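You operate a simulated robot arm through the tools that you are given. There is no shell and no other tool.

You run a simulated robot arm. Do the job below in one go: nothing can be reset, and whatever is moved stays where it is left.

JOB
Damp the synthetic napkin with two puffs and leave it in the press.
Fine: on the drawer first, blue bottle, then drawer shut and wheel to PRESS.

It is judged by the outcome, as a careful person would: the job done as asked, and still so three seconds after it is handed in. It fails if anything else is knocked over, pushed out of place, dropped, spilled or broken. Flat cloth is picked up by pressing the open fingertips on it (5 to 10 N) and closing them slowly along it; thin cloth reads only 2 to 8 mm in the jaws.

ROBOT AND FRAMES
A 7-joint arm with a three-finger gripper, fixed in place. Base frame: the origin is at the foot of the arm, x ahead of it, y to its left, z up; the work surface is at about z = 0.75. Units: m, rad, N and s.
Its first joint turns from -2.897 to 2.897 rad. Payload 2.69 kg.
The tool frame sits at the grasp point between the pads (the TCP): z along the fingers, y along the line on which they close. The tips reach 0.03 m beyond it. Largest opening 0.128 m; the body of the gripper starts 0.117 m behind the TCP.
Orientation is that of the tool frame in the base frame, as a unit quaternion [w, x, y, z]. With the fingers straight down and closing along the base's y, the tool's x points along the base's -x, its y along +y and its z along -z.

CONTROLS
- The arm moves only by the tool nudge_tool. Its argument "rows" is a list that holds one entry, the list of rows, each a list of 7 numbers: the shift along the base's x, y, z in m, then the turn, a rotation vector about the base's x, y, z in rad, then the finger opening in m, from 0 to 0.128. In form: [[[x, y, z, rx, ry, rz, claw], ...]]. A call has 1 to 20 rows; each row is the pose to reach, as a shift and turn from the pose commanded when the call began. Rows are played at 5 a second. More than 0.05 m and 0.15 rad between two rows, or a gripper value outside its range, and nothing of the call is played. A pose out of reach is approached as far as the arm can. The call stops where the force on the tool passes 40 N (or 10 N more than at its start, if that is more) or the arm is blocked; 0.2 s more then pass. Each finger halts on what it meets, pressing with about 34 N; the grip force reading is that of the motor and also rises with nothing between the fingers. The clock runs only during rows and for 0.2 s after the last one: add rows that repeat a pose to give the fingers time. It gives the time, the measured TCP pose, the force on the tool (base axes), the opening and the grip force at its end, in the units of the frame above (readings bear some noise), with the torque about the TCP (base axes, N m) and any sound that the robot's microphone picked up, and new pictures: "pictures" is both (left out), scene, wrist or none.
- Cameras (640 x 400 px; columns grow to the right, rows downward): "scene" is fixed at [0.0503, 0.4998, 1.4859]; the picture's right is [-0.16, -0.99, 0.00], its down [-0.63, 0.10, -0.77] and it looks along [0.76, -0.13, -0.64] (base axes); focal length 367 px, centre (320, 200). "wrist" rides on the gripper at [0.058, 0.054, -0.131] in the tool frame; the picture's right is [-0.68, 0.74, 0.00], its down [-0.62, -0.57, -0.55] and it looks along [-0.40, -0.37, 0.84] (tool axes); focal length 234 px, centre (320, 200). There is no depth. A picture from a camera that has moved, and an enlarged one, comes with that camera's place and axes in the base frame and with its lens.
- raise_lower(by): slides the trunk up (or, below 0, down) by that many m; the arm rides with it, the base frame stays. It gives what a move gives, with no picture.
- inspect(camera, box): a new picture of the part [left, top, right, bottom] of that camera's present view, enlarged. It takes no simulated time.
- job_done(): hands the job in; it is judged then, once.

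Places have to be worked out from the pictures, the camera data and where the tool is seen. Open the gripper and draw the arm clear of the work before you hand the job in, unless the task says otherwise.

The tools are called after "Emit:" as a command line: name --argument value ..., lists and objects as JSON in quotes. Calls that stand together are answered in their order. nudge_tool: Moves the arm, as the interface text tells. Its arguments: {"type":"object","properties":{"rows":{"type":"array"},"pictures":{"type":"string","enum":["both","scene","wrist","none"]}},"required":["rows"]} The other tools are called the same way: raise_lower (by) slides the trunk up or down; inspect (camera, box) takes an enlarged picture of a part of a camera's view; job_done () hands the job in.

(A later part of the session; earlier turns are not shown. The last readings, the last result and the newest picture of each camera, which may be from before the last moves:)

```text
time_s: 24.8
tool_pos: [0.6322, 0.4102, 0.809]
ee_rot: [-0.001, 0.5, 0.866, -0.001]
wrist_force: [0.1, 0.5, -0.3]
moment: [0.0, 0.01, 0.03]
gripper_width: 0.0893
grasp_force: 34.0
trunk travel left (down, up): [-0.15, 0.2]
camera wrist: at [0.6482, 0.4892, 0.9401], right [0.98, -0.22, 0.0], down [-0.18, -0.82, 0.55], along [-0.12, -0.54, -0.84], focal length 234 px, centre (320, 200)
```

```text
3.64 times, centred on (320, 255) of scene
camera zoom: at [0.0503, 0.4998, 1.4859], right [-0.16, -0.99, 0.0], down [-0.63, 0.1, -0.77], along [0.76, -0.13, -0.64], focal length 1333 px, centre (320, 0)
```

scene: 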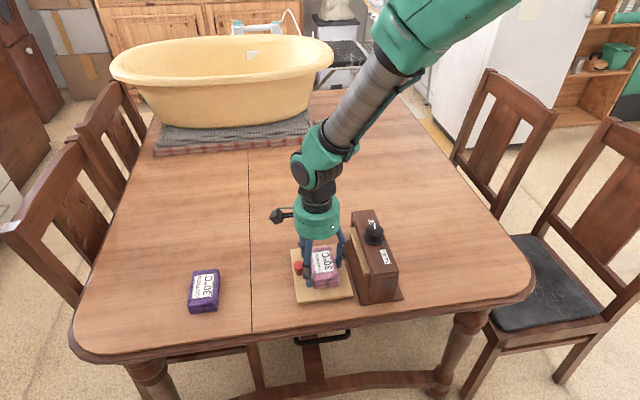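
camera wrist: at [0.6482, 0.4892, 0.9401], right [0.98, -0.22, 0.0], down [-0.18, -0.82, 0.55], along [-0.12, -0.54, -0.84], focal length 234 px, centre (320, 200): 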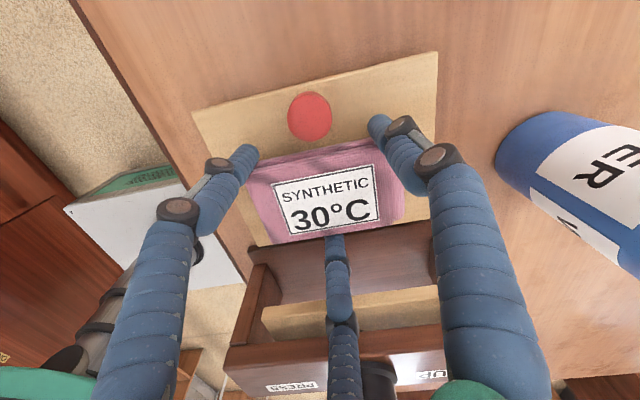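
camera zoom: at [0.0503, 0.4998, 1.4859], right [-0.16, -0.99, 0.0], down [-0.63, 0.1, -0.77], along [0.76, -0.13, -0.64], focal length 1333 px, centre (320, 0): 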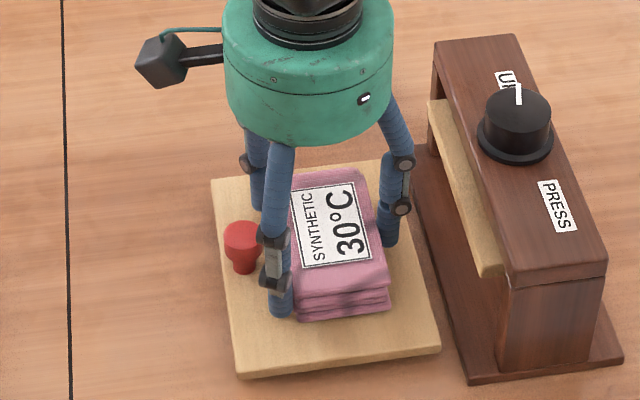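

The press settled back exactly, and the napkin now hovers a hair above the board with zero load. I open gently to 0.106 and lift straight up.

Emit:
nudge_tool --rows '[[[0, 0, -0.001, 0, 0, 0, 0.08], [0, 0, -0.001, 0, 0, 0, 0.094], [0, 0, -0.001, 0, 0, 0, 0.1], [0, 0, -0.001, 0, 0, 0, 0.106], [0, 0, -0.001, 0, 0, 0, 0.106], [0, 0, 0.005, 0, 0, 0, 0.106], [0, 0, 0.02, 0, 0, 0, 0.106], [0, 0, 0.05, 0, 0, 0, 0.106], [0, 0, 0.09, 0, 0, 0, 0.106], [0, 0, 0.13, 0, 0, 0, 0.106], [0, 0, 0.16, 0, 0, 0, 0.106]]]'

Emit:
inspect --camera "scene" --box '[240, 200, 400, 310]'

Emit:
inspect --camera "wrist" --box '[230, 130, 470, 390]'

```text
time_s: 27.2
tool_pos: [0.6308, 0.4102, 0.9724]
ee_rot: [-0.001, 0.5, 0.866, -0.001]
wrist_force: [0.6, 0.1, -0.8]
moment: [0.02, -0.01, 0.0]
gripper_width: 0.1059
grasp_force: 0.0
trunk travel left (down, up): [-0.15, 0.2]
camera wrist: at [0.6488, 0.4881, 1.1031], right [0.98, -0.22, 0.0], down [-0.18, -0.82, 0.55], along [-0.12, -0.54, -0.84], focal length 234 px, centre (320, 200)
```

scene: 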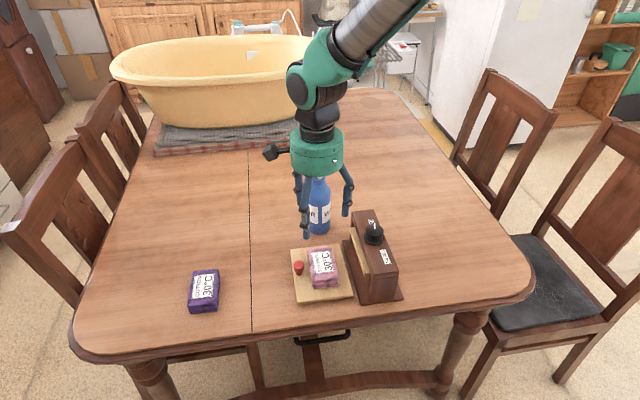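
wrist: 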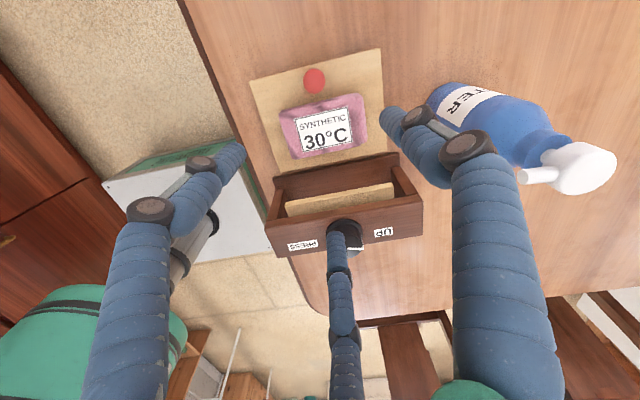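

```text
3.64 times, centred on (320, 255) of scene
camera zoom: at [0.0503, 0.4998, 1.4859], right [-0.16, -0.99, 0.0], down [-0.63, 0.1, -0.77], along [0.76, -0.13, -0.64], focal length 1333 px, centre (320, 0)
```

zoom: 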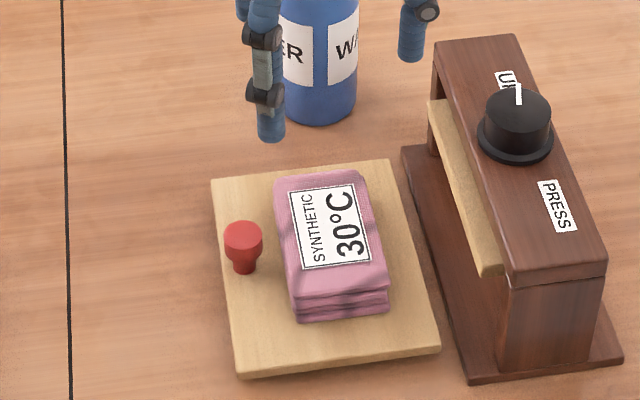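

```text
1.54 times, centred on (350, 260) of wrist
camera zoom: at [0.6488, 0.4881, 1.1031], right [0.98, -0.22, 0.0], down [-0.18, -0.82, 0.55], along [-0.12, -0.54, -0.84], focal length 360 px, centre (274, 108)
```

zoom: 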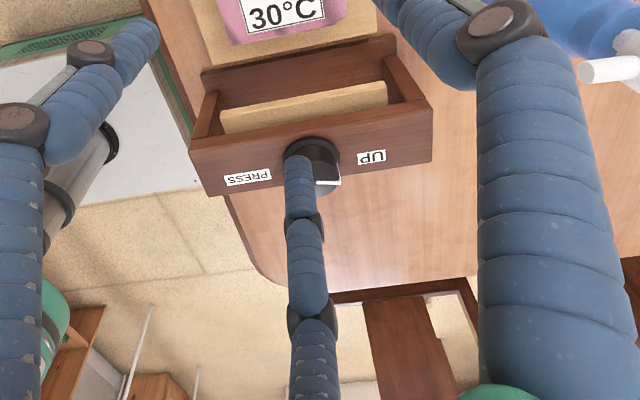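

The napkin rests mid-board, clear of the knob. Now the bottle: I zoom on its head in the current wrist view to read the nozzle's direction and tilt.

Emit:
inspect --camera "wrist" --box '[480, 110, 640, 220]'

Emit:
inspect --camera "scene" --box '[300, 160, 340, 240]'

```text
3.64 times, centred on (560, 165) of wrist
camera zoom: at [0.6488, 0.4881, 1.1031], right [0.98, -0.22, 0.0], down [-0.18, -0.82, 0.55], along [-0.12, -0.54, -0.84], focal length 852 px, centre (-553, 327)
```

zoom: 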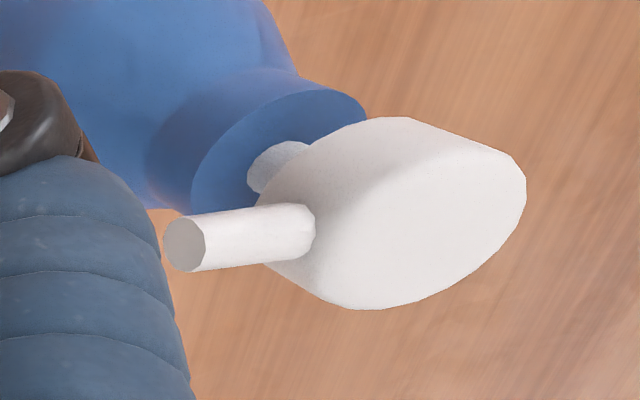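

```text
5.00 times, centred on (320, 200) of scene
camera zoom: at [0.0503, 0.4998, 1.4859], right [-0.16, -0.99, 0.0], down [-0.63, 0.1, -0.77], along [0.76, -0.13, -0.64], focal length 1833 px, centre (320, 200)
```

zoom: 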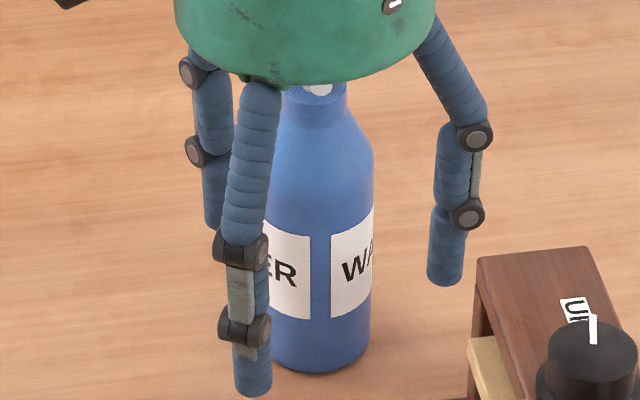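

The head is a pump: a cap on a stem with a gap to the neck, nozzle pointing -x roughly level, over the drawer. Triangulating puts the cap top at about (0.809, 0.3775, 0.957). I rise, close the fingers, and go above the cap to check the alignment.

Emit:
nudge_tool --rows '[[[0, 0, 0.04, 0, 0, 0, 0.08], [0, 0, 0.08, 0, 0, 0, 0.05], [0.04, -0.008, 0.08, 0, 0, 0, 0.02], [0.08, -0.016, 0.08, 0, 0, 0, 0.0], [0.12, -0.024, 0.08, 0, 0, 0, 0.0], [0.16, -0.032, 0.08, 0, 0, 0, 0.0], [0.177, -0.0347, 0.075, 0, 0, 0, 0.0], [0.177, -0.0347, 0.06, 0, 0, 0, 0.0], [0.177, -0.0347, 0.05, 0, 0, 0, 0.0], [0.177, -0.0347, 0.05, 0, 0, 0, 0.0]]]'

Emit:
inspect --camera "scene" --box '[280, 100, 360, 190]'

Emit:
inspect --camera "wrist" --box '[250, 120, 400, 260]'

```text
time_s: 29.4
tool_pos: [0.8085, 0.3763, 1.0206]
ee_rot: [0.0, 0.5, 0.866, 0.0]
wrist_force: [-0.1, -0.4, -0.4]
moment: [-0.01, 0.0, 0.0]
gripper_width: 0.0021
grasp_force: 31.6
trunk travel left (down, up): [-0.15, 0.2]
camera wrist: at [0.826, 0.4541, 1.1517], right [0.98, -0.22, 0.0], down [-0.18, -0.82, 0.55], along [-0.12, -0.54, -0.84], focal length 234 px, centre (320, 200)
```

scene: 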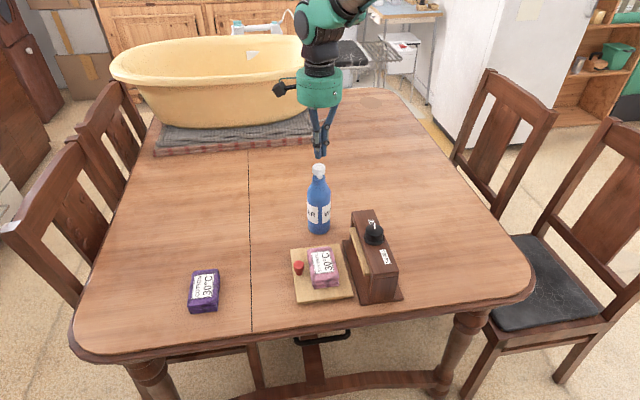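
wrist: 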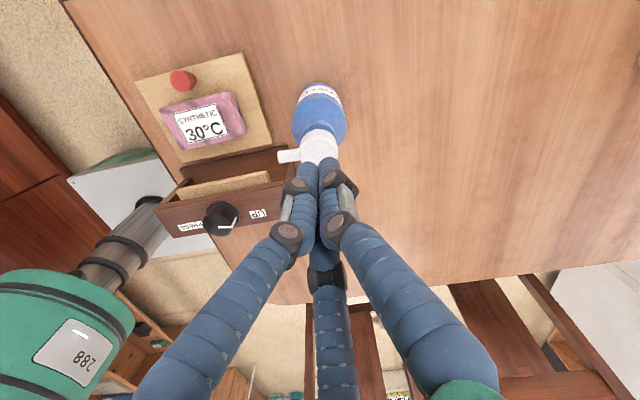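

```text
4.44 times, centred on (320, 145) of scene
camera zoom: at [0.0503, 0.4998, 1.4859], right [-0.16, -0.99, 0.0], down [-0.63, 0.1, -0.77], along [0.76, -0.13, -0.64], focal length 1629 px, centre (320, 444)
```

zoom: 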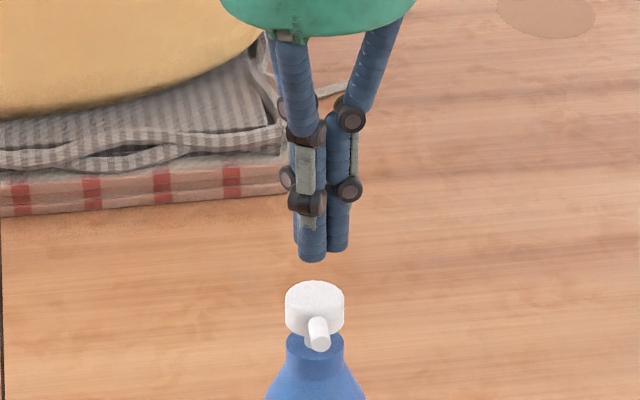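

```text
2.86 times, centred on (325, 190) of wrist
camera zoom: at [0.826, 0.4541, 1.1517], right [0.98, -0.22, 0.0], down [-0.18, -0.82, 0.55], along [-0.12, -0.54, -0.84], focal length 669 px, centre (306, 229)
```

zoom: 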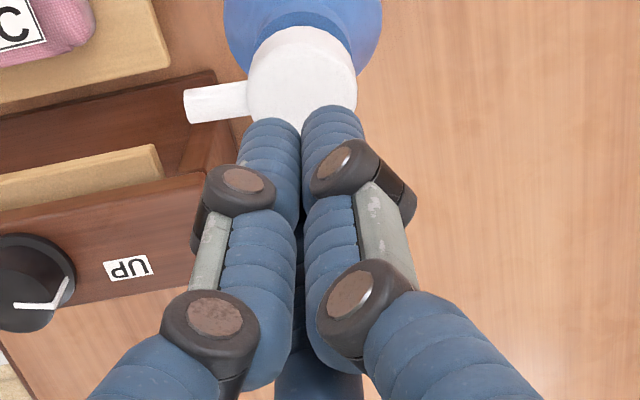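

The closed tips line up over the cap in both views (cap y about 0.378–0.379). I lower to just touching, reading force, before making the press.

Emit:
nudge_tool --rows '[[[0, 0.001, -0.01, 0, 0, 0, 0.0], [0, 0.002, -0.02, 0, 0, 0, 0.0], [0, 0.002, -0.028, 0, 0, 0, 0.0], [0, 0.002, -0.032, 0, 0, 0, 0.0], [0, 0.002, -0.032, 0, 0, 0, 0.0]]]'

Emit:
inspect --camera "scene" --box '[280, 130, 360, 240]'

Emit:
inspect --camera "wrist" --box '[250, 100, 400, 240]'

```text
time_s: 30.6
tool_pos: [0.8085, 0.3781, 0.9893]
ee_rot: [0.0, 0.5, 0.866, 0.001]
wrist_force: [0.7, 0.1, 1.0]
moment: [0.01, -0.01, 0.0]
gripper_width: 0.0023
grasp_force: 31.3
trunk travel left (down, up): [-0.15, 0.2]
camera wrist: at [0.8258, 0.4566, 1.1196], right [0.98, -0.22, 0.0], down [-0.18, -0.82, 0.55], along [-0.12, -0.54, -0.84], focal length 234 px, centre (320, 200)
```

scene: 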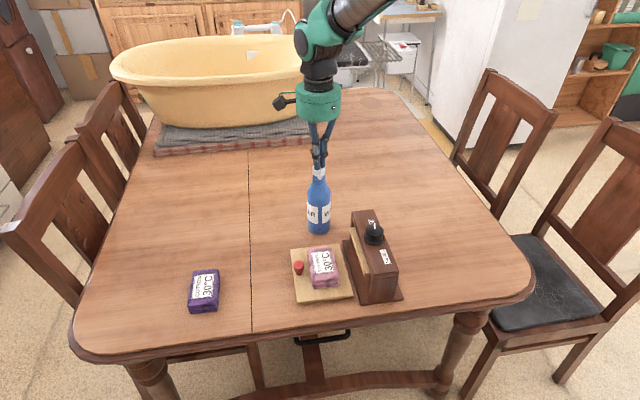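
wrist: 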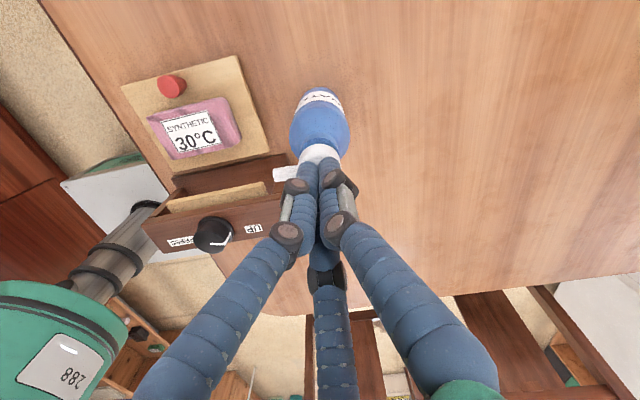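

```text
3.64 times, centred on (320, 185) of scene
camera zoom: at [0.0503, 0.4998, 1.4859], right [-0.16, -0.99, 0.0], down [-0.63, 0.1, -0.77], along [0.76, -0.13, -0.64], focal length 1333 px, centre (320, 254)
```

zoom: 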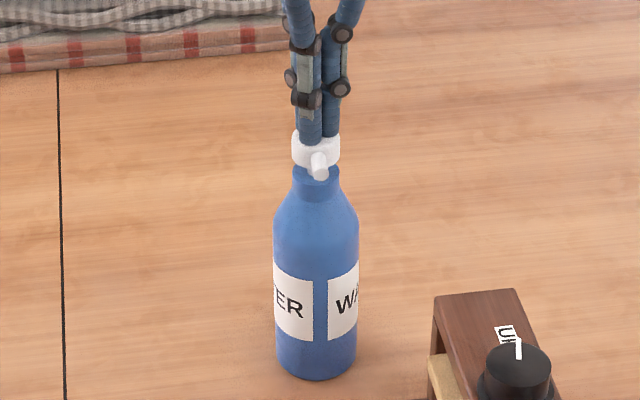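

```text
2.86 times, centred on (325, 170) of wrist
camera zoom: at [0.8258, 0.4566, 1.1196], right [0.98, -0.22, 0.0], down [-0.18, -0.82, 0.55], along [-0.12, -0.54, -0.84], focal length 669 px, centre (306, 286)
```

zoom: 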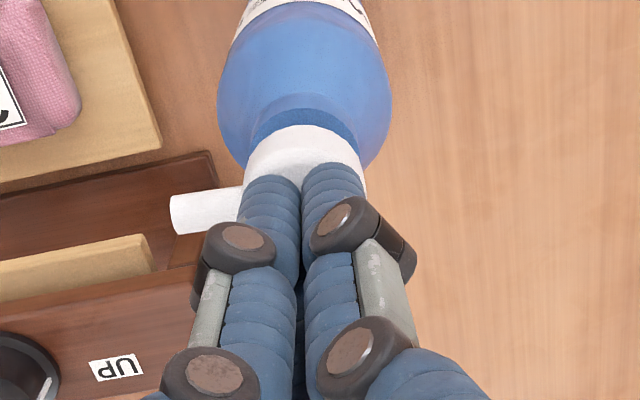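

Tips rest right on the cap top. The nozzle axis runs along -x at about y 0.377, over the napkin (y 0.37–0.43). I press 6 mm and look and listen.

Emit:
nudge_tool --rows '[[[0, 0, -0.003, 0, 0, 0, 0.0], [0, 0, -0.006, 0, 0, 0, 0.0]]]'

```text
time_s: 31.2
tool_pos: [0.8092, 0.3781, 0.9834]
ee_rot: [0.0, 0.5, 0.866, 0.0]
wrist_force: [-1.1, 1.2, 3.9]
moment: [0.02, 0.0, 0.03]
gripper_width: 0.0062
grasp_force: 31.4
trunk travel left (down, up): [-0.15, 0.2]
camera wrist: at [0.8259, 0.4561, 1.1143], right [0.98, -0.22, 0.0], down [-0.18, -0.82, 0.55], along [-0.12, -0.54, -0.84], focal length 234 px, centre (320, 200)
```

scene: 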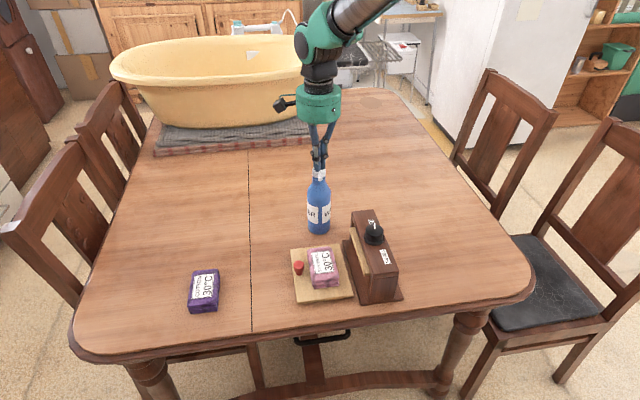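
wrist: 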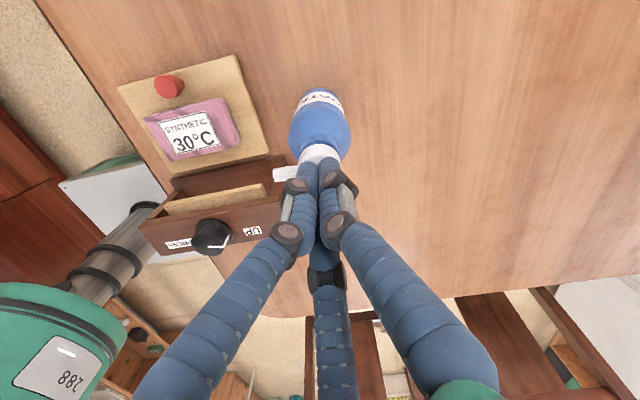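

Contact has just begun (about 4 N, no sound yet). I press further in small steps.

Emit:
nudge_tool --rows '[[[0, 0, -0.002, 0, 0, 0, 0.0], [0, 0, -0.004, 0, 0, 0, 0.0]]]'

Emit:
inspect --camera "scene" --box '[280, 130, 360, 240]'

```text
time_s: 31.8
tool_pos: [0.808, 0.3792, 0.979]
ee_rot: [0.0, 0.5, 0.866, 0.0]
wrist_force: [-0.6, 1.1, 4.5]
moment: [0.06, 0.0, 0.01]
gripper_width: 0.006
grasp_force: 31.4
trunk travel left (down, up): [-0.15, 0.2]
camera wrist: at [0.8259, 0.456, 1.1106], right [0.98, -0.22, 0.0], down [-0.18, -0.82, 0.55], along [-0.12, -0.54, -0.84], focal length 234 px, centre (320, 200)
```

scene: 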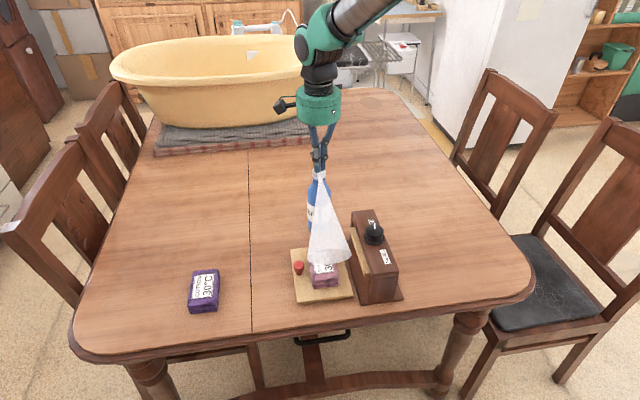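
wrist: 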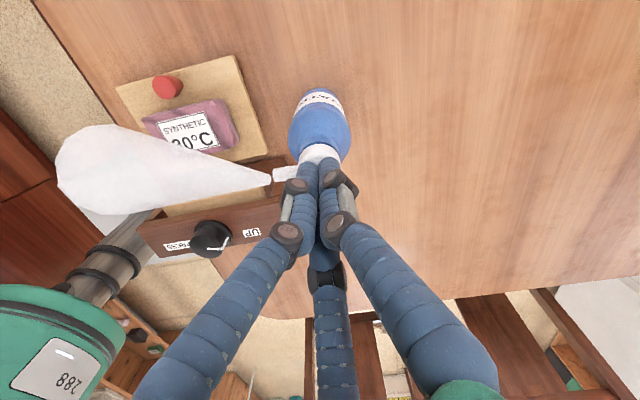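

```text
3.64 times, centred on (320, 185) of scene
camera zoom: at [0.0503, 0.4998, 1.4859], right [-0.16, -0.99, 0.0], down [-0.63, 0.1, -0.77], along [0.76, -0.13, -0.64], focal length 1333 px, centre (320, 254)
```

zoom: 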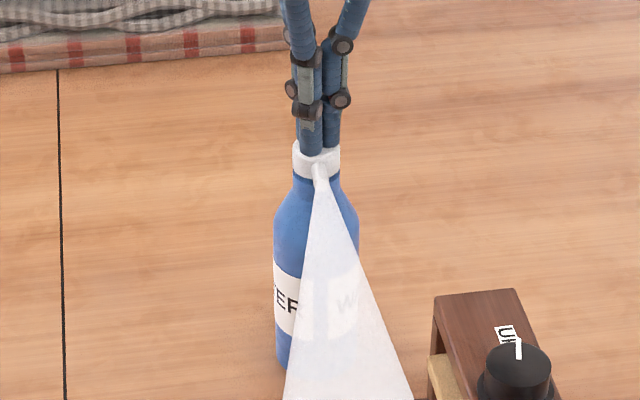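

A puff fired: a white mist cone left the nozzle toward -x, tilted slightly downward. I let the pump spring back up and inspect the napkin for dampness.

Emit:
nudge_tool --rows '[[[0, 0, 0.006, 0, 0, 0, 0.0], [0, 0, 0.012, 0, 0, 0, 0.0], [0, 0, 0.016, 0, 0, 0, 0.0]]]'

Emit:
inspect --camera "scene" --box '[280, 220, 360, 310]'

Emit:
inspect --camera "wrist" --box '[110, 40, 330, 200]'

```text
time_s: 32.6
tool_pos: [0.8086, 0.3782, 0.9949]
ee_rot: [0.0, 0.5, 0.866, 0.0]
wrist_force: [-0.1, -0.6, -0.4]
moment: [0.0, 0.03, 0.02]
gripper_width: 0.0019
grasp_force: 30.8
trunk travel left (down, up): [-0.15, 0.2]
camera wrist: at [0.8264, 0.4564, 1.1254], right [0.98, -0.22, 0.0], down [-0.18, -0.82, 0.55], along [-0.12, -0.54, -0.84], focal length 234 px, centre (320, 200)
```

scene: 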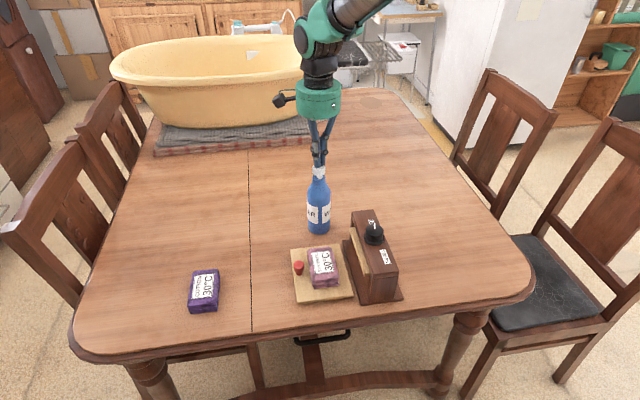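
wrist: 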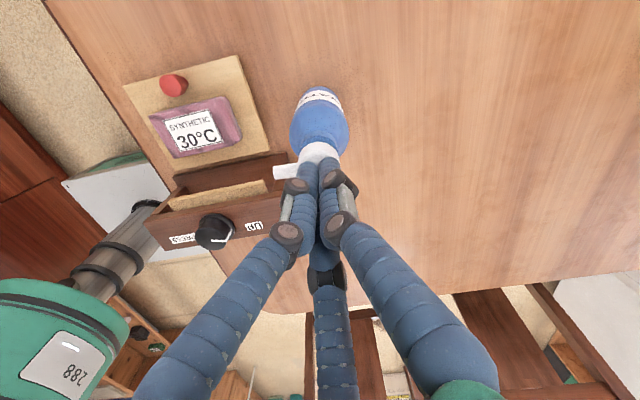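

```text
4.44 times, centred on (320, 265) of scene
camera zoom: at [0.0503, 0.4998, 1.4859], right [-0.16, -0.99, 0.0], down [-0.63, 0.1, -0.77], along [0.76, -0.13, -0.64], focal length 1629 px, centre (320, -89)
```

zoom: 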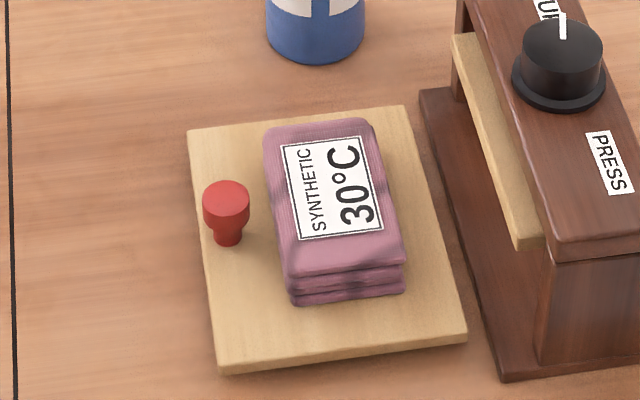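

```text
2.50 times, centred on (220, 120) of wrist
camera zoom: at [0.8264, 0.4564, 1.1254], right [0.98, -0.22, 0.0], down [-0.18, -0.82, 0.55], along [-0.12, -0.54, -0.84], focal length 585 px, centre (570, 400)
```

zoom: 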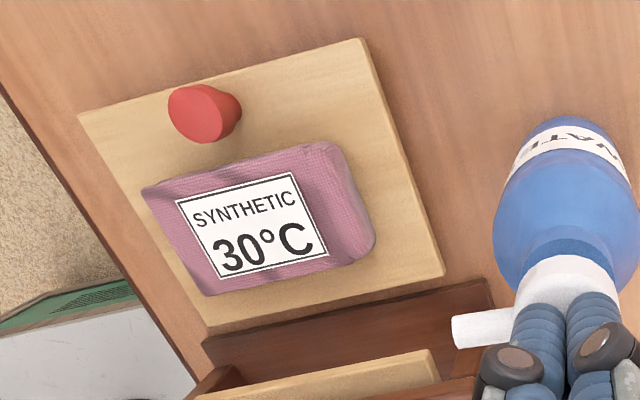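

The napkin is visibly darker (damp) after the first puff, so in-place pressing works. I make the second stroke identically, to the same depth.

Emit:
nudge_tool --rows '[[[0, 0, -0.006, 0, 0, 0, 0.0], [0, 0, -0.01, 0, 0, 0, 0.0], [0, 0, -0.014, 0, 0, 0, 0.0], [0, 0, -0.016, 0, 0, 0, 0.0]]]'

```text
time_s: 33.6
tool_pos: [0.81, 0.3767, 0.9798]
ee_rot: [0.0, 0.5, 0.866, 0.0]
wrist_force: [-0.8, 0.3, 4.7]
moment: [0.03, -0.02, -0.02]
gripper_width: 0.006
grasp_force: 31.4
trunk travel left (down, up): [-0.15, 0.2]
camera wrist: at [0.8267, 0.4565, 1.1108], right [0.98, -0.22, 0.0], down [-0.18, -0.82, 0.55], along [-0.12, -0.54, -0.84], focal length 234 px, centre (320, 200)
```

scene: 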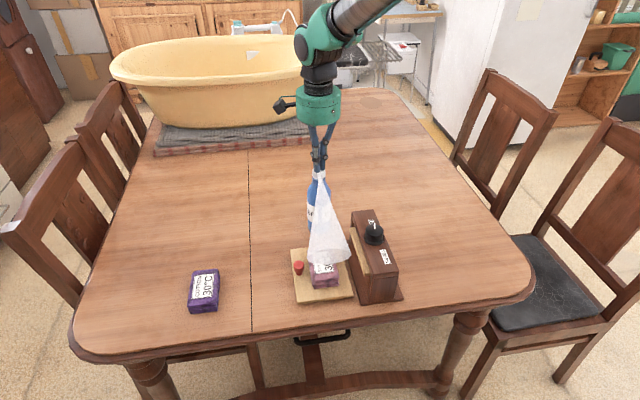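
wrist: 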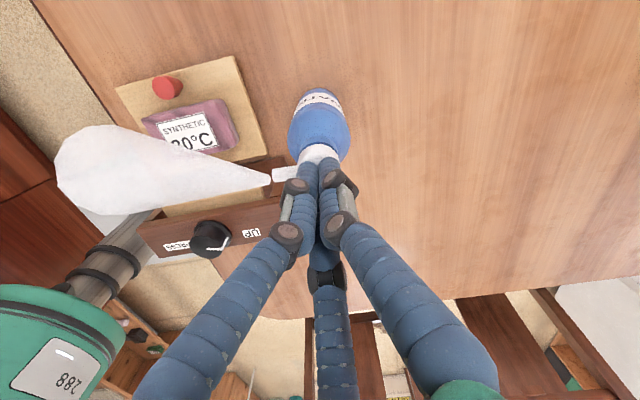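

The second puff fired, its mist cone again over the napkin. I lift well clear of the bottle and check the napkin.

Emit:
nudge_tool --rows '[[[0, 0, 0.01, 0, 0, 0, 0.0], [0, 0, 0.03, 0, 0, 0, 0.0], [0, 0, 0.06, 0, 0, 0, 0.0], [0, 0, 0.09, 0, 0, 0, 0.0], [-0.03, 0.02, 0.1, 0, 0, 0, 0.0], [-0.07, 0.04, 0.1, 0, 0, 0, 0.0], [-0.11, 0.06, 0.1, 0, 0, 0, 0.0], [-0.14, 0.085, 0.09, 0, 0, 0, 0.0], [-0.165, 0.11, 0.06, 0, 0, 0, 0.0], [-0.178, 0.13, 0.02, 0, 0, 0, 0.0], [-0.178, 0.13, 0.0, 0, 0, 0, 0.0]]]'

Emit:
inspect --camera "scene" --box '[240, 180, 420, 310]'

Emit:
inspect --camera "wrist" --box '[200, 50, 440, 250]'

```text
time_s: 36.0
tool_pos: [0.6333, 0.5074, 0.9764]
ee_rot: [0.0, 0.5, 0.866, 0.0]
wrist_force: [-0.1, 1.6, 0.2]
moment: [-0.06, 0.01, 0.01]
gripper_width: 0.0022
grasp_force: 31.4
trunk travel left (down, up): [-0.15, 0.2]
camera wrist: at [0.6503, 0.5856, 1.1088], right [0.98, -0.22, 0.0], down [-0.18, -0.82, 0.55], along [-0.12, -0.54, -0.84], focal length 234 px, centre (320, 200)
```

scene: 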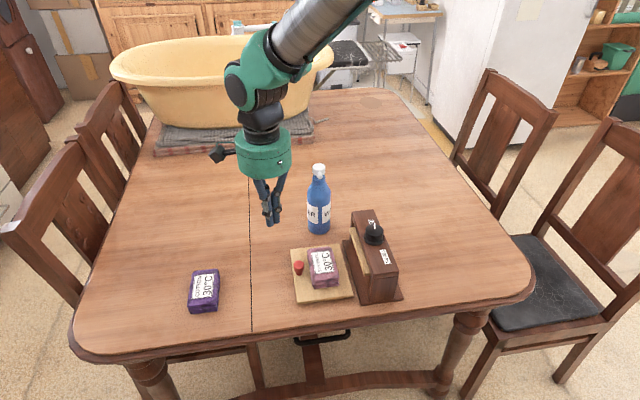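
wrist: 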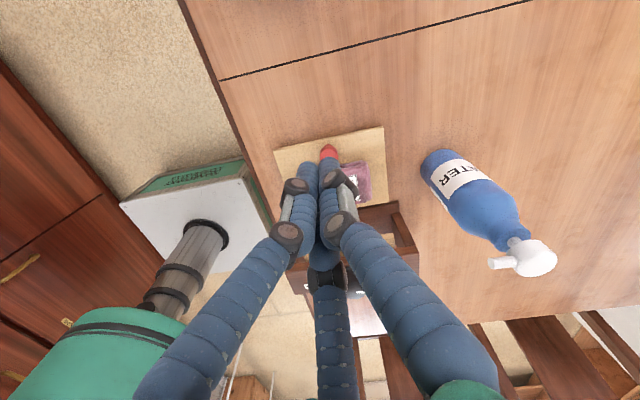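

```text
3.08 times, centred on (330, 245) of scene
camera zoom: at [0.0503, 0.4998, 1.4859], right [-0.16, -0.99, 0.0], down [-0.63, 0.1, -0.77], along [0.76, -0.13, -0.64], focal length 1128 px, centre (289, 62)
```

zoom: 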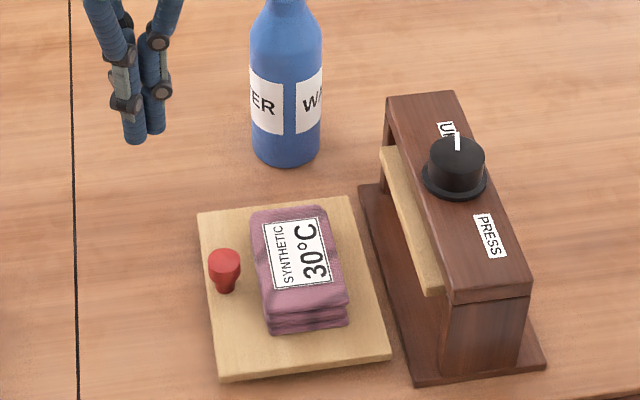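

```text
2.00 times, centred on (320, 150) of wrist
camera zoom: at [0.6503, 0.5856, 1.1088], right [0.98, -0.22, 0.0], down [-0.18, -0.82, 0.55], along [-0.12, -0.54, -0.84], focal length 468 px, centre (320, 300)
```

zoom: 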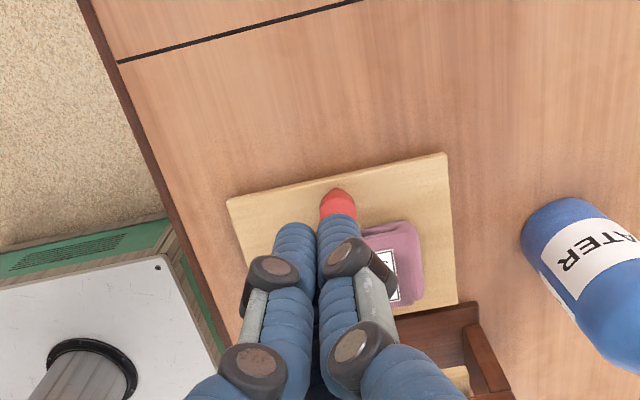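

The napkin is darker again, two puffs done, and the bottle stands undisturbed. Next I tilt the closed fingers forward (towards -y) and bring them down on the +y side of the knob (0.634, 0.457) to push the drawer in.

Emit:
nudge_tool --rows '[[[0.003, 0.015, 0, -0.13, 0, 0, 0.0], [0.003, 0.025, -0.01, -0.26, 0, 0, 0.0], [0.003, 0.03, -0.03, -0.39, 0, 0, 0.0], [0.003, 0.03, -0.06, -0.5, 0, 0, 0.0], [0.003, 0.03, -0.1, -0.5, 0, 0, 0.0], [0.003, 0.03, -0.135, -0.5, 0, 0, 0.0], [0.003, 0.03, -0.155, -0.5, 0, 0, 0.0], [0.003, 0.03, -0.155, -0.5, 0, 0, 0.0]]]'

Emit:
inspect --camera "scene" --box '[220, 200, 400, 310]'

```text
time_s: 37.8
tool_pos: [0.6345, 0.5384, 0.8238]
ee_rot: [0.123, 0.484, 0.84, -0.213]
wrist_force: [0.6, -0.5, -1.2]
moment: [-0.01, 0.01, -0.03]
gripper_width: 0.0022
grasp_force: 31.3
trunk travel left (down, up): [-0.15, 0.2]
camera wrist: at [0.6507, 0.6695, 0.902], right [0.98, -0.19, 0.1], down [-0.18, -0.45, 0.87], along [-0.12, -0.87, -0.48], focal length 234 px, centre (320, 200)
```

scene: 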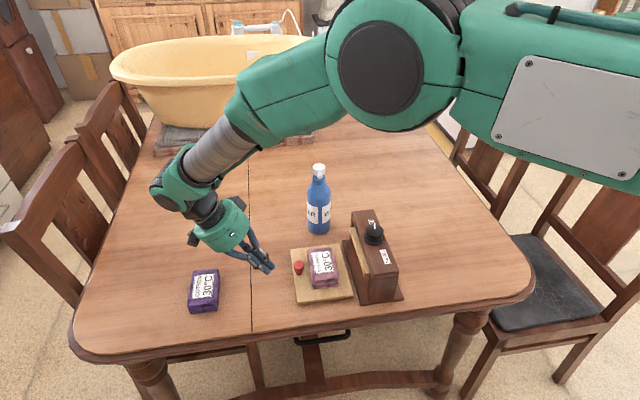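
wrist: 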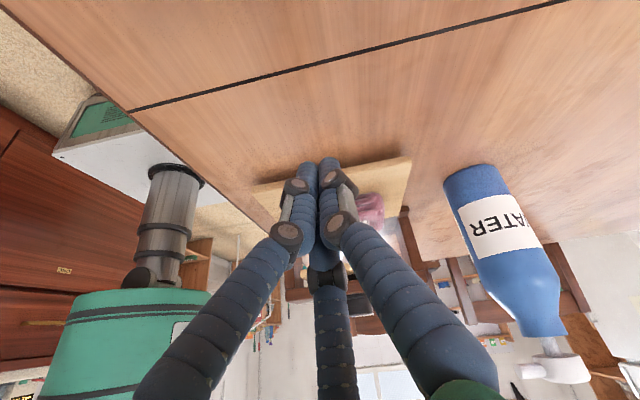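

```text
3.56 times, centred on (310, 255) of scene
camera zoom: at [0.0503, 0.4998, 1.4859], right [-0.16, -0.99, 0.0], down [-0.63, 0.1, -0.77], along [0.76, -0.13, -0.64], focal length 1303 px, centre (356, 4)
```

zoom: 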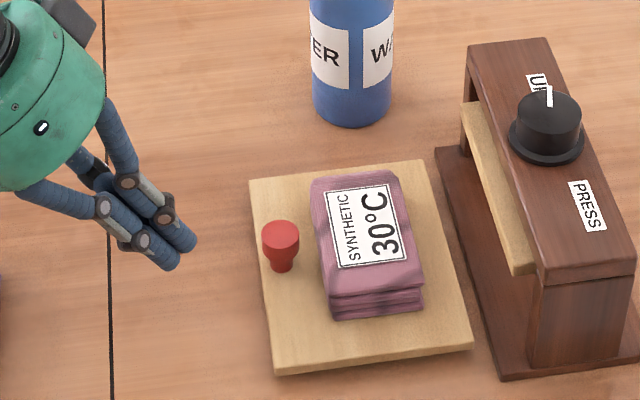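

The tilt is good and the tips point at the knob. I lower 0.03 and advance slowly to find contact with the drawer front.

Emit:
nudge_tool --rows '[[[0, 0, -0.015, 0, 0, 0, 0.0], [0, 0, -0.029, 0, 0, 0, 0.0], [0, -0.01, -0.029, 0, 0, 0, 0.0], [0, -0.02, -0.029, 0, 0, 0, 0.0], [0, -0.03, -0.029, 0, 0, 0, 0.0], [0, -0.04, -0.029, 0, 0, 0, 0.0], [0, -0.05, -0.029, 0, 0, 0, 0.0]]]'

Emit:
inspect --camera "scene" --box '[220, 200, 400, 310]'

```text
time_s: 39.4
tool_pos: [0.6349, 0.4878, 0.7948]
ee_rot: [0.123, 0.484, 0.839, -0.216]
wrist_force: [-0.2, 0.4, 0.3]
moment: [0.01, -0.01, 0.0]
gripper_width: 0.002
grasp_force: 31.3
trunk travel left (down, up): [-0.15, 0.2]
camera wrist: at [0.6512, 0.6194, 0.872], right [0.98, -0.19, 0.1], down [-0.18, -0.45, 0.87], along [-0.12, -0.87, -0.48], focal length 234 px, centre (320, 200)
```

scene: 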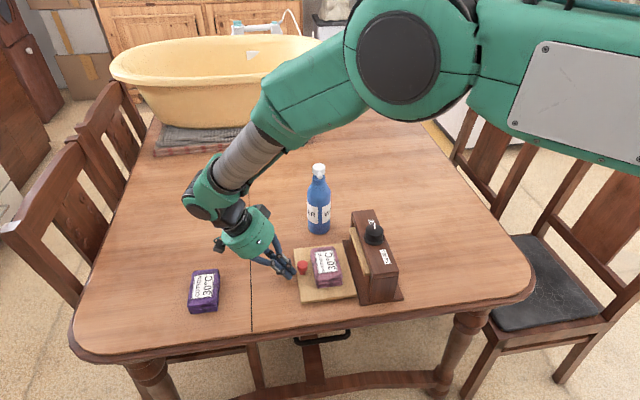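
wrist: 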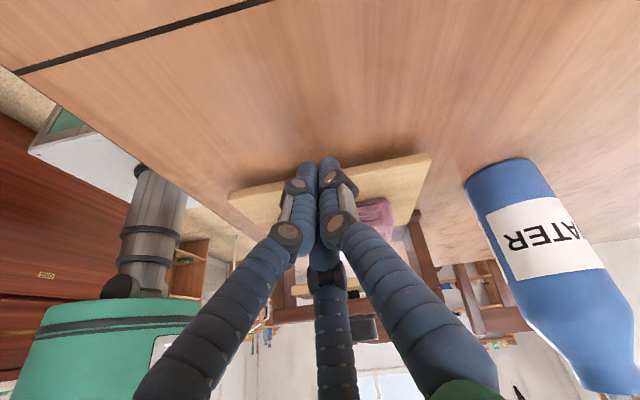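

```text
3.56 times, centred on (310, 255) of scene
camera zoom: at [0.0503, 0.4998, 1.4859], right [-0.16, -0.99, 0.0], down [-0.63, 0.1, -0.77], along [0.76, -0.13, -0.64], focal length 1303 px, centre (356, 4)
```

zoom: 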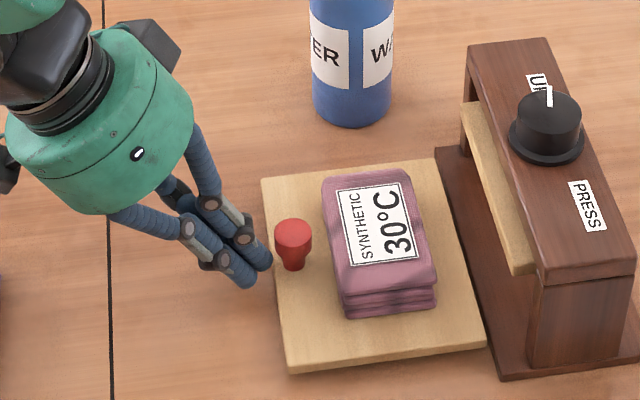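

The drawer slides easily (moved about 1 cm with almost no force). I continue pushing 0.09 m and check.

Emit:
nudge_tool --rows '[[[0, -0.01, 0, 0, 0, 0, 0.0], [0, -0.02, 0, 0, 0, 0, 0.0], [0, -0.03, 0, 0, 0, 0, 0.0], [0, -0.04, 0, 0, 0, 0, 0.0], [0, -0.05, 0, 0, 0, 0, 0.0], [0, -0.06, 0, 0, 0, 0, 0.0], [0, -0.07, 0, 0, 0, 0, 0.0], [0, -0.08, 0, 0, 0, 0, 0.0]]]'

Emit:
inspect --camera "scene" --box '[250, 200, 430, 310]'

```text
time_s: 41.2
tool_pos: [0.6354, 0.4081, 0.7947]
ee_rot: [0.124, 0.484, 0.839, -0.214]
wrist_force: [0.1, 0.5, 0.0]
moment: [-0.02, 0.0, 0.0]
gripper_width: 0.002
grasp_force: 32.0
trunk travel left (down, up): [-0.15, 0.2]
camera wrist: at [0.6516, 0.5398, 0.8725], right [0.98, -0.19, 0.1], down [-0.18, -0.45, 0.87], along [-0.12, -0.87, -0.48], focal length 234 px, centre (320, 200)
```

scene: 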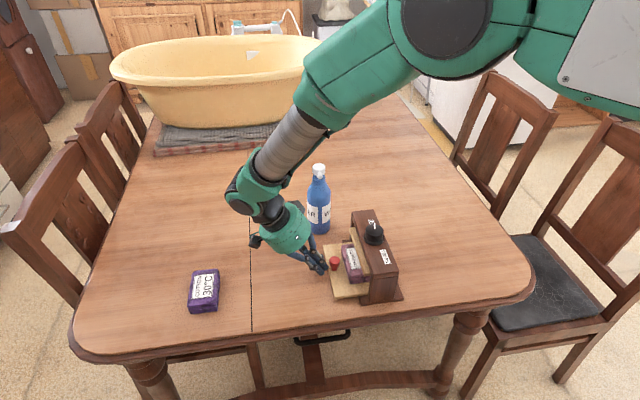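
wrist: 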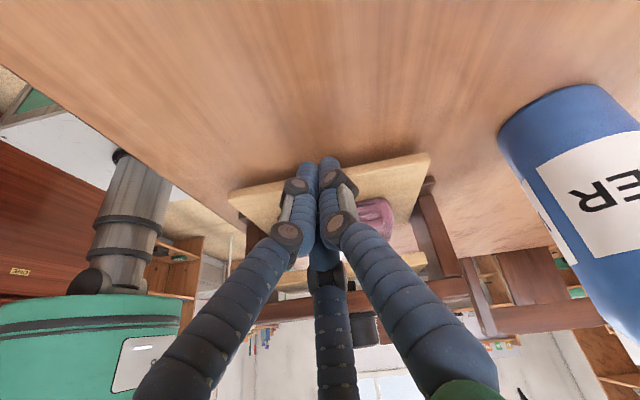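

```text
3.56 times, centred on (340, 255) of scene
camera zoom: at [0.0503, 0.4998, 1.4859], right [-0.16, -0.99, 0.0], down [-0.63, 0.1, -0.77], along [0.76, -0.13, -0.64], focal length 1303 px, centre (249, 4)
```

zoom: 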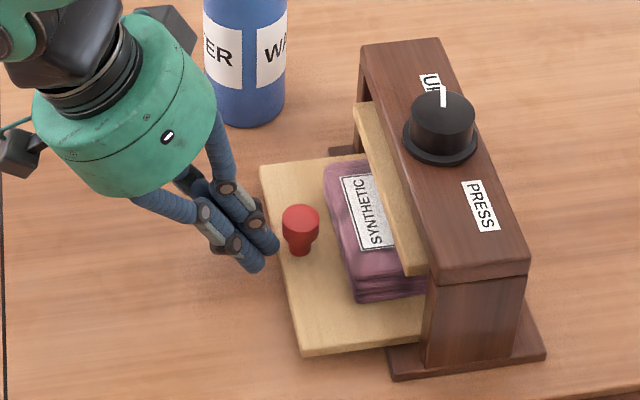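

The napkin is entering under the pad smoothly. I push on more slowly toward the stop.

Emit:
nudge_tool --rows '[[[0, -0.006, 0, 0, 0, 0, 0.0], [0, -0.012, 0, 0, 0, 0, 0.0], [0, -0.018, 0, 0, 0, 0, 0.0], [0, -0.024, 0, 0, 0, 0, 0.0], [0, -0.03, 0, 0, 0, 0, 0.0], [0, -0.03, 0, 0, 0, 0, 0.0]]]'

Emit:
inspect --camera "scene" --box '[250, 200, 430, 310]'

```text
time_s: 42.6
tool_pos: [0.6331, 0.3784, 0.7936]
ee_rot: [0.124, 0.484, 0.84, -0.214]
wrist_force: [0.8, 5.2, 1.5]
moment: [0.06, -0.03, -0.01]
gripper_width: 0.002
grasp_force: 30.9
trunk travel left (down, up): [-0.15, 0.2]
camera wrist: at [0.6506, 0.5092, 0.8721], right [0.98, -0.19, 0.1], down [-0.18, -0.45, 0.87], along [-0.12, -0.87, -0.48], focal length 234 px, centre (320, 200)
```

scene: 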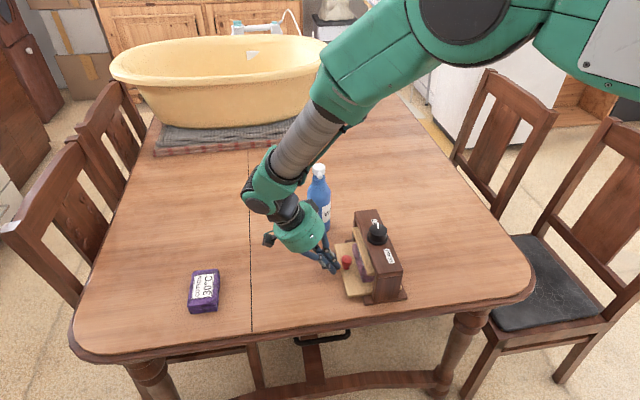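
wrist: 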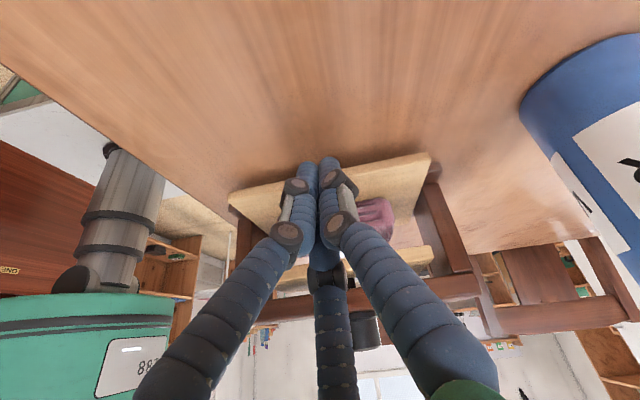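

```text
3.56 times, centred on (340, 255) of scene
camera zoom: at [0.0503, 0.4998, 1.4859], right [-0.16, -0.99, 0.0], down [-0.63, 0.1, -0.77], along [0.76, -0.13, -0.64], focal length 1303 px, centre (249, 4)
```

zoom: 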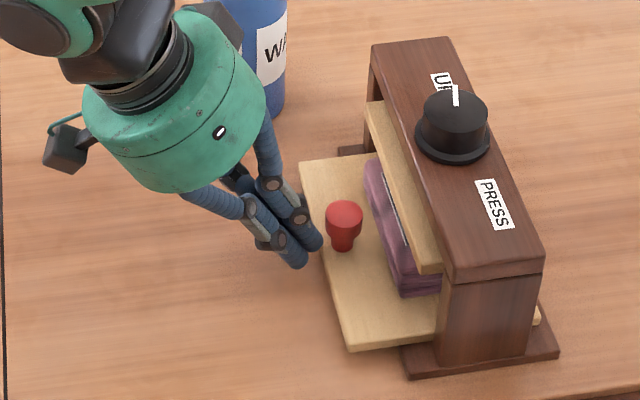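

The last few mm met 5 N and the whole press slid about 8 mm in -y, so the drawer has probably hit its stop. I back the hand off and view the press from above to verify it is shut.

Emit:
nudge_tool --rows '[[[0, 0.02, 0, 0, 0, 0, 0.0], [0, 0.05, 0.02, 0, 0, 0, 0.0], [0, 0.08, 0.06, 0.13, 0, 0, 0.0], [0, 0.1, 0.1, 0.26, 0, 0, 0.0], [0, 0.11, 0.14, 0.39, 0, 0, 0.0], [0, 0.11, 0.18, 0.5, 0, 0, 0.0], [0, 0.09, 0.22, 0.5, 0, 0, 0.0], [0, 0.06, 0.25, 0.5, 0, 0, 0.0], [0, 0.04, 0.27, 0.5, 0, 0, 0.0], [0, 0.04, 0.27, 0.5, 0, 0, 0.0]]]'

Emit:
inspect --camera "scene" --box '[310, 190, 430, 310]'

Emit:
inspect --camera "wrist" --box '[200, 50, 440, 250]'

```text
time_s: 44.8
tool_pos: [0.6341, 0.4174, 1.0658]
ee_rot: [0.0, 0.499, 0.866, 0.0]
wrist_force: [-0.3, -0.1, -0.9]
moment: [0.04, -0.06, -0.01]
gripper_width: 0.0022
grasp_force: 31.1
trunk travel left (down, up): [-0.15, 0.2]
camera wrist: at [0.6507, 0.4952, 1.1967], right [0.98, -0.22, 0.0], down [-0.18, -0.82, 0.55], along [-0.12, -0.54, -0.84], focal length 234 px, centre (320, 200)
```

scene: 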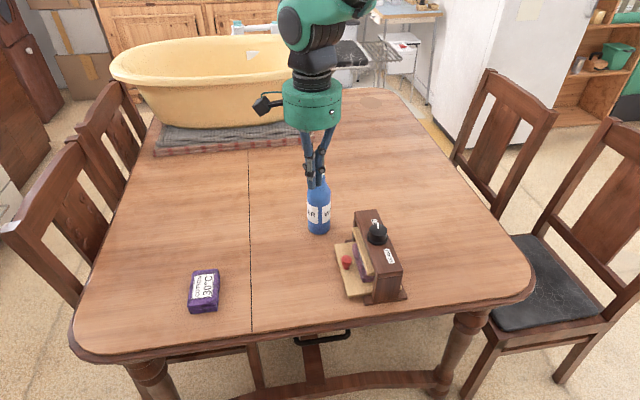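
wrist: 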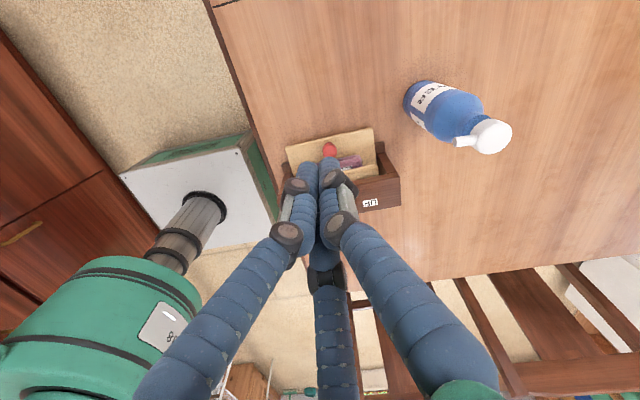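

```text
3.33 times, centred on (370, 250) of scene
camera zoom: at [0.0503, 0.4998, 1.4859], right [-0.16, -0.99, 0.0], down [-0.63, 0.1, -0.77], along [0.76, -0.13, -0.64], focal length 1222 px, centre (153, 33)
```

zoom: 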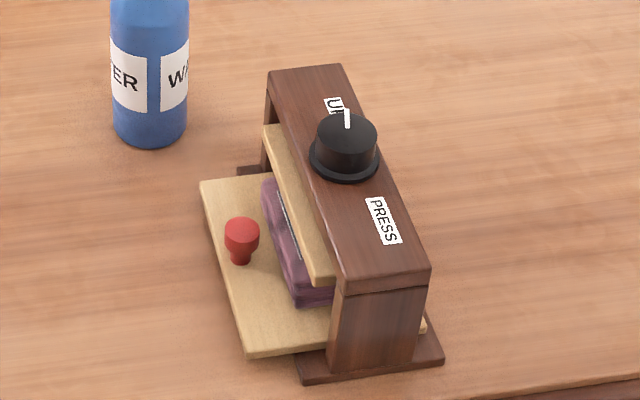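

```text
2.00 times, centred on (320, 150) of wrist
camera zoom: at [0.6507, 0.4952, 1.1967], right [0.98, -0.22, 0.0], down [-0.18, -0.82, 0.55], along [-0.12, -0.54, -0.84], focal length 468 px, centre (320, 300)
```

zoom: 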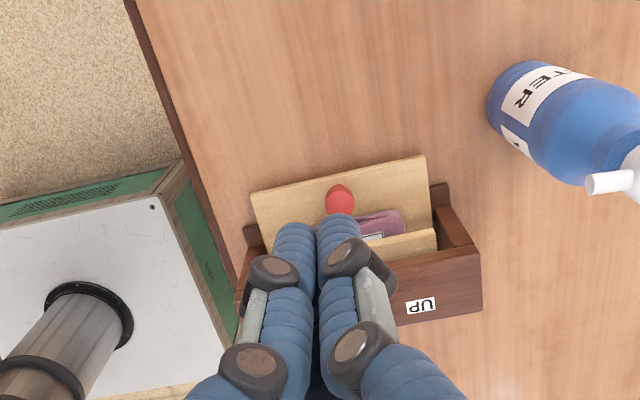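

The drawer is at its stop: during the last push the knob-to-dial distance stopped shrinking and the press itself slid. The napkin sits under the pad. Now the wheel: I open the hand and move to view the dial up close for its position, pointer and labels.

Emit:
nudge_tool --rows '[[[0.005, -0.01, 0, 0, 0, 0, 0.04], [0.01, -0.02, -0.01, 0, 0, 0, 0.08], [0.015, -0.03, -0.02, 0, 0, 0, 0.128], [0.02, -0.04, -0.03, 0, 0, 0, 0.128], [0.025, -0.05, -0.04, 0, 0, 0, 0.128], [0.025, -0.05, -0.04, 0, 0, 0, 0.128]]]'

Emit:
inspect --camera "wrist" --box '[220, 110, 420, 250]'

Emit:
inspect --camera "scene" --box '[340, 200, 420, 280]'

```text
time_s: 46.2
tool_pos: [0.6611, 0.3677, 1.0251]
ee_rot: [0.0, 0.5, 0.866, 0.0]
wrist_force: [0.1, -0.3, -0.9]
moment: [0.03, 0.01, 0.01]
gripper_width: 0.1281
grasp_force: 0.0
trunk travel left (down, up): [-0.15, 0.2]
camera wrist: at [0.6764, 0.4455, 1.1566], right [0.98, -0.22, 0.0], down [-0.18, -0.82, 0.55], along [-0.12, -0.54, -0.84], focal length 234 px, centre (320, 200)
```

scene: 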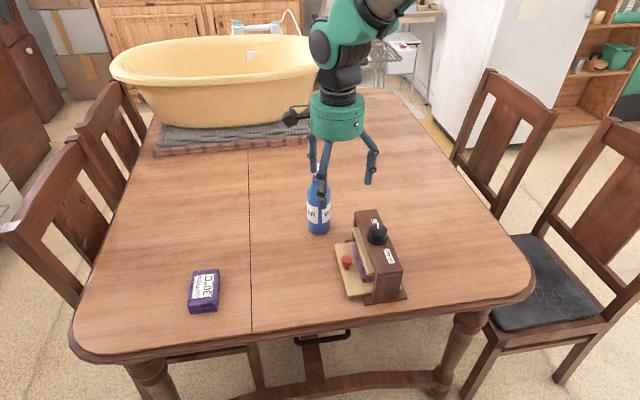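
wrist: 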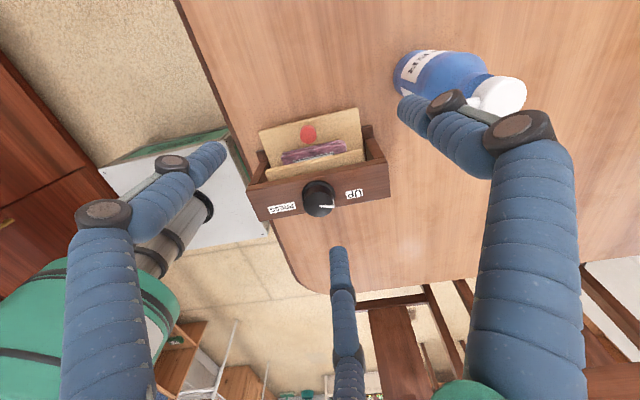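

```text
2.86 times, centred on (320, 180) of wrist
camera zoom: at [0.6764, 0.4455, 1.1566], right [0.98, -0.22, 0.0], down [-0.18, -0.82, 0.55], along [-0.12, -0.54, -0.84], focal length 669 px, centre (320, 257)
```

zoom: 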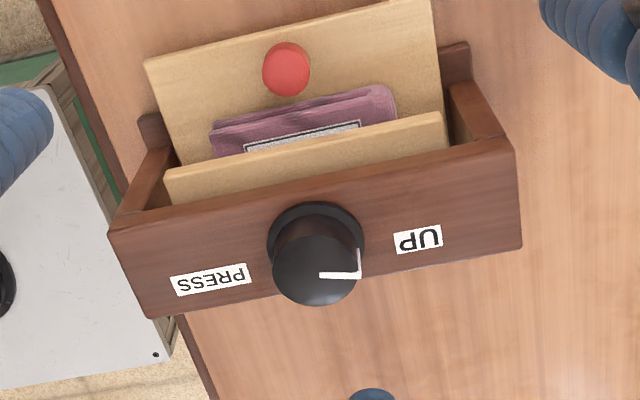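

```text
5.00 times, centred on (380, 240) of scene
camera zoom: at [0.0503, 0.4998, 1.4859], right [-0.16, -0.99, 0.0], down [-0.63, 0.1, -0.77], along [0.76, -0.13, -0.64], focal length 1833 px, centre (20, 0)
```

zoom: 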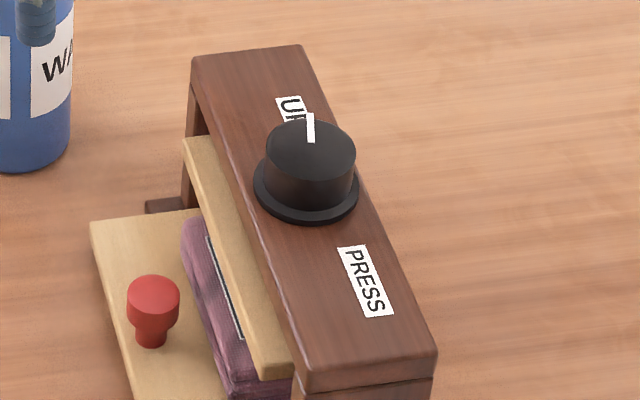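

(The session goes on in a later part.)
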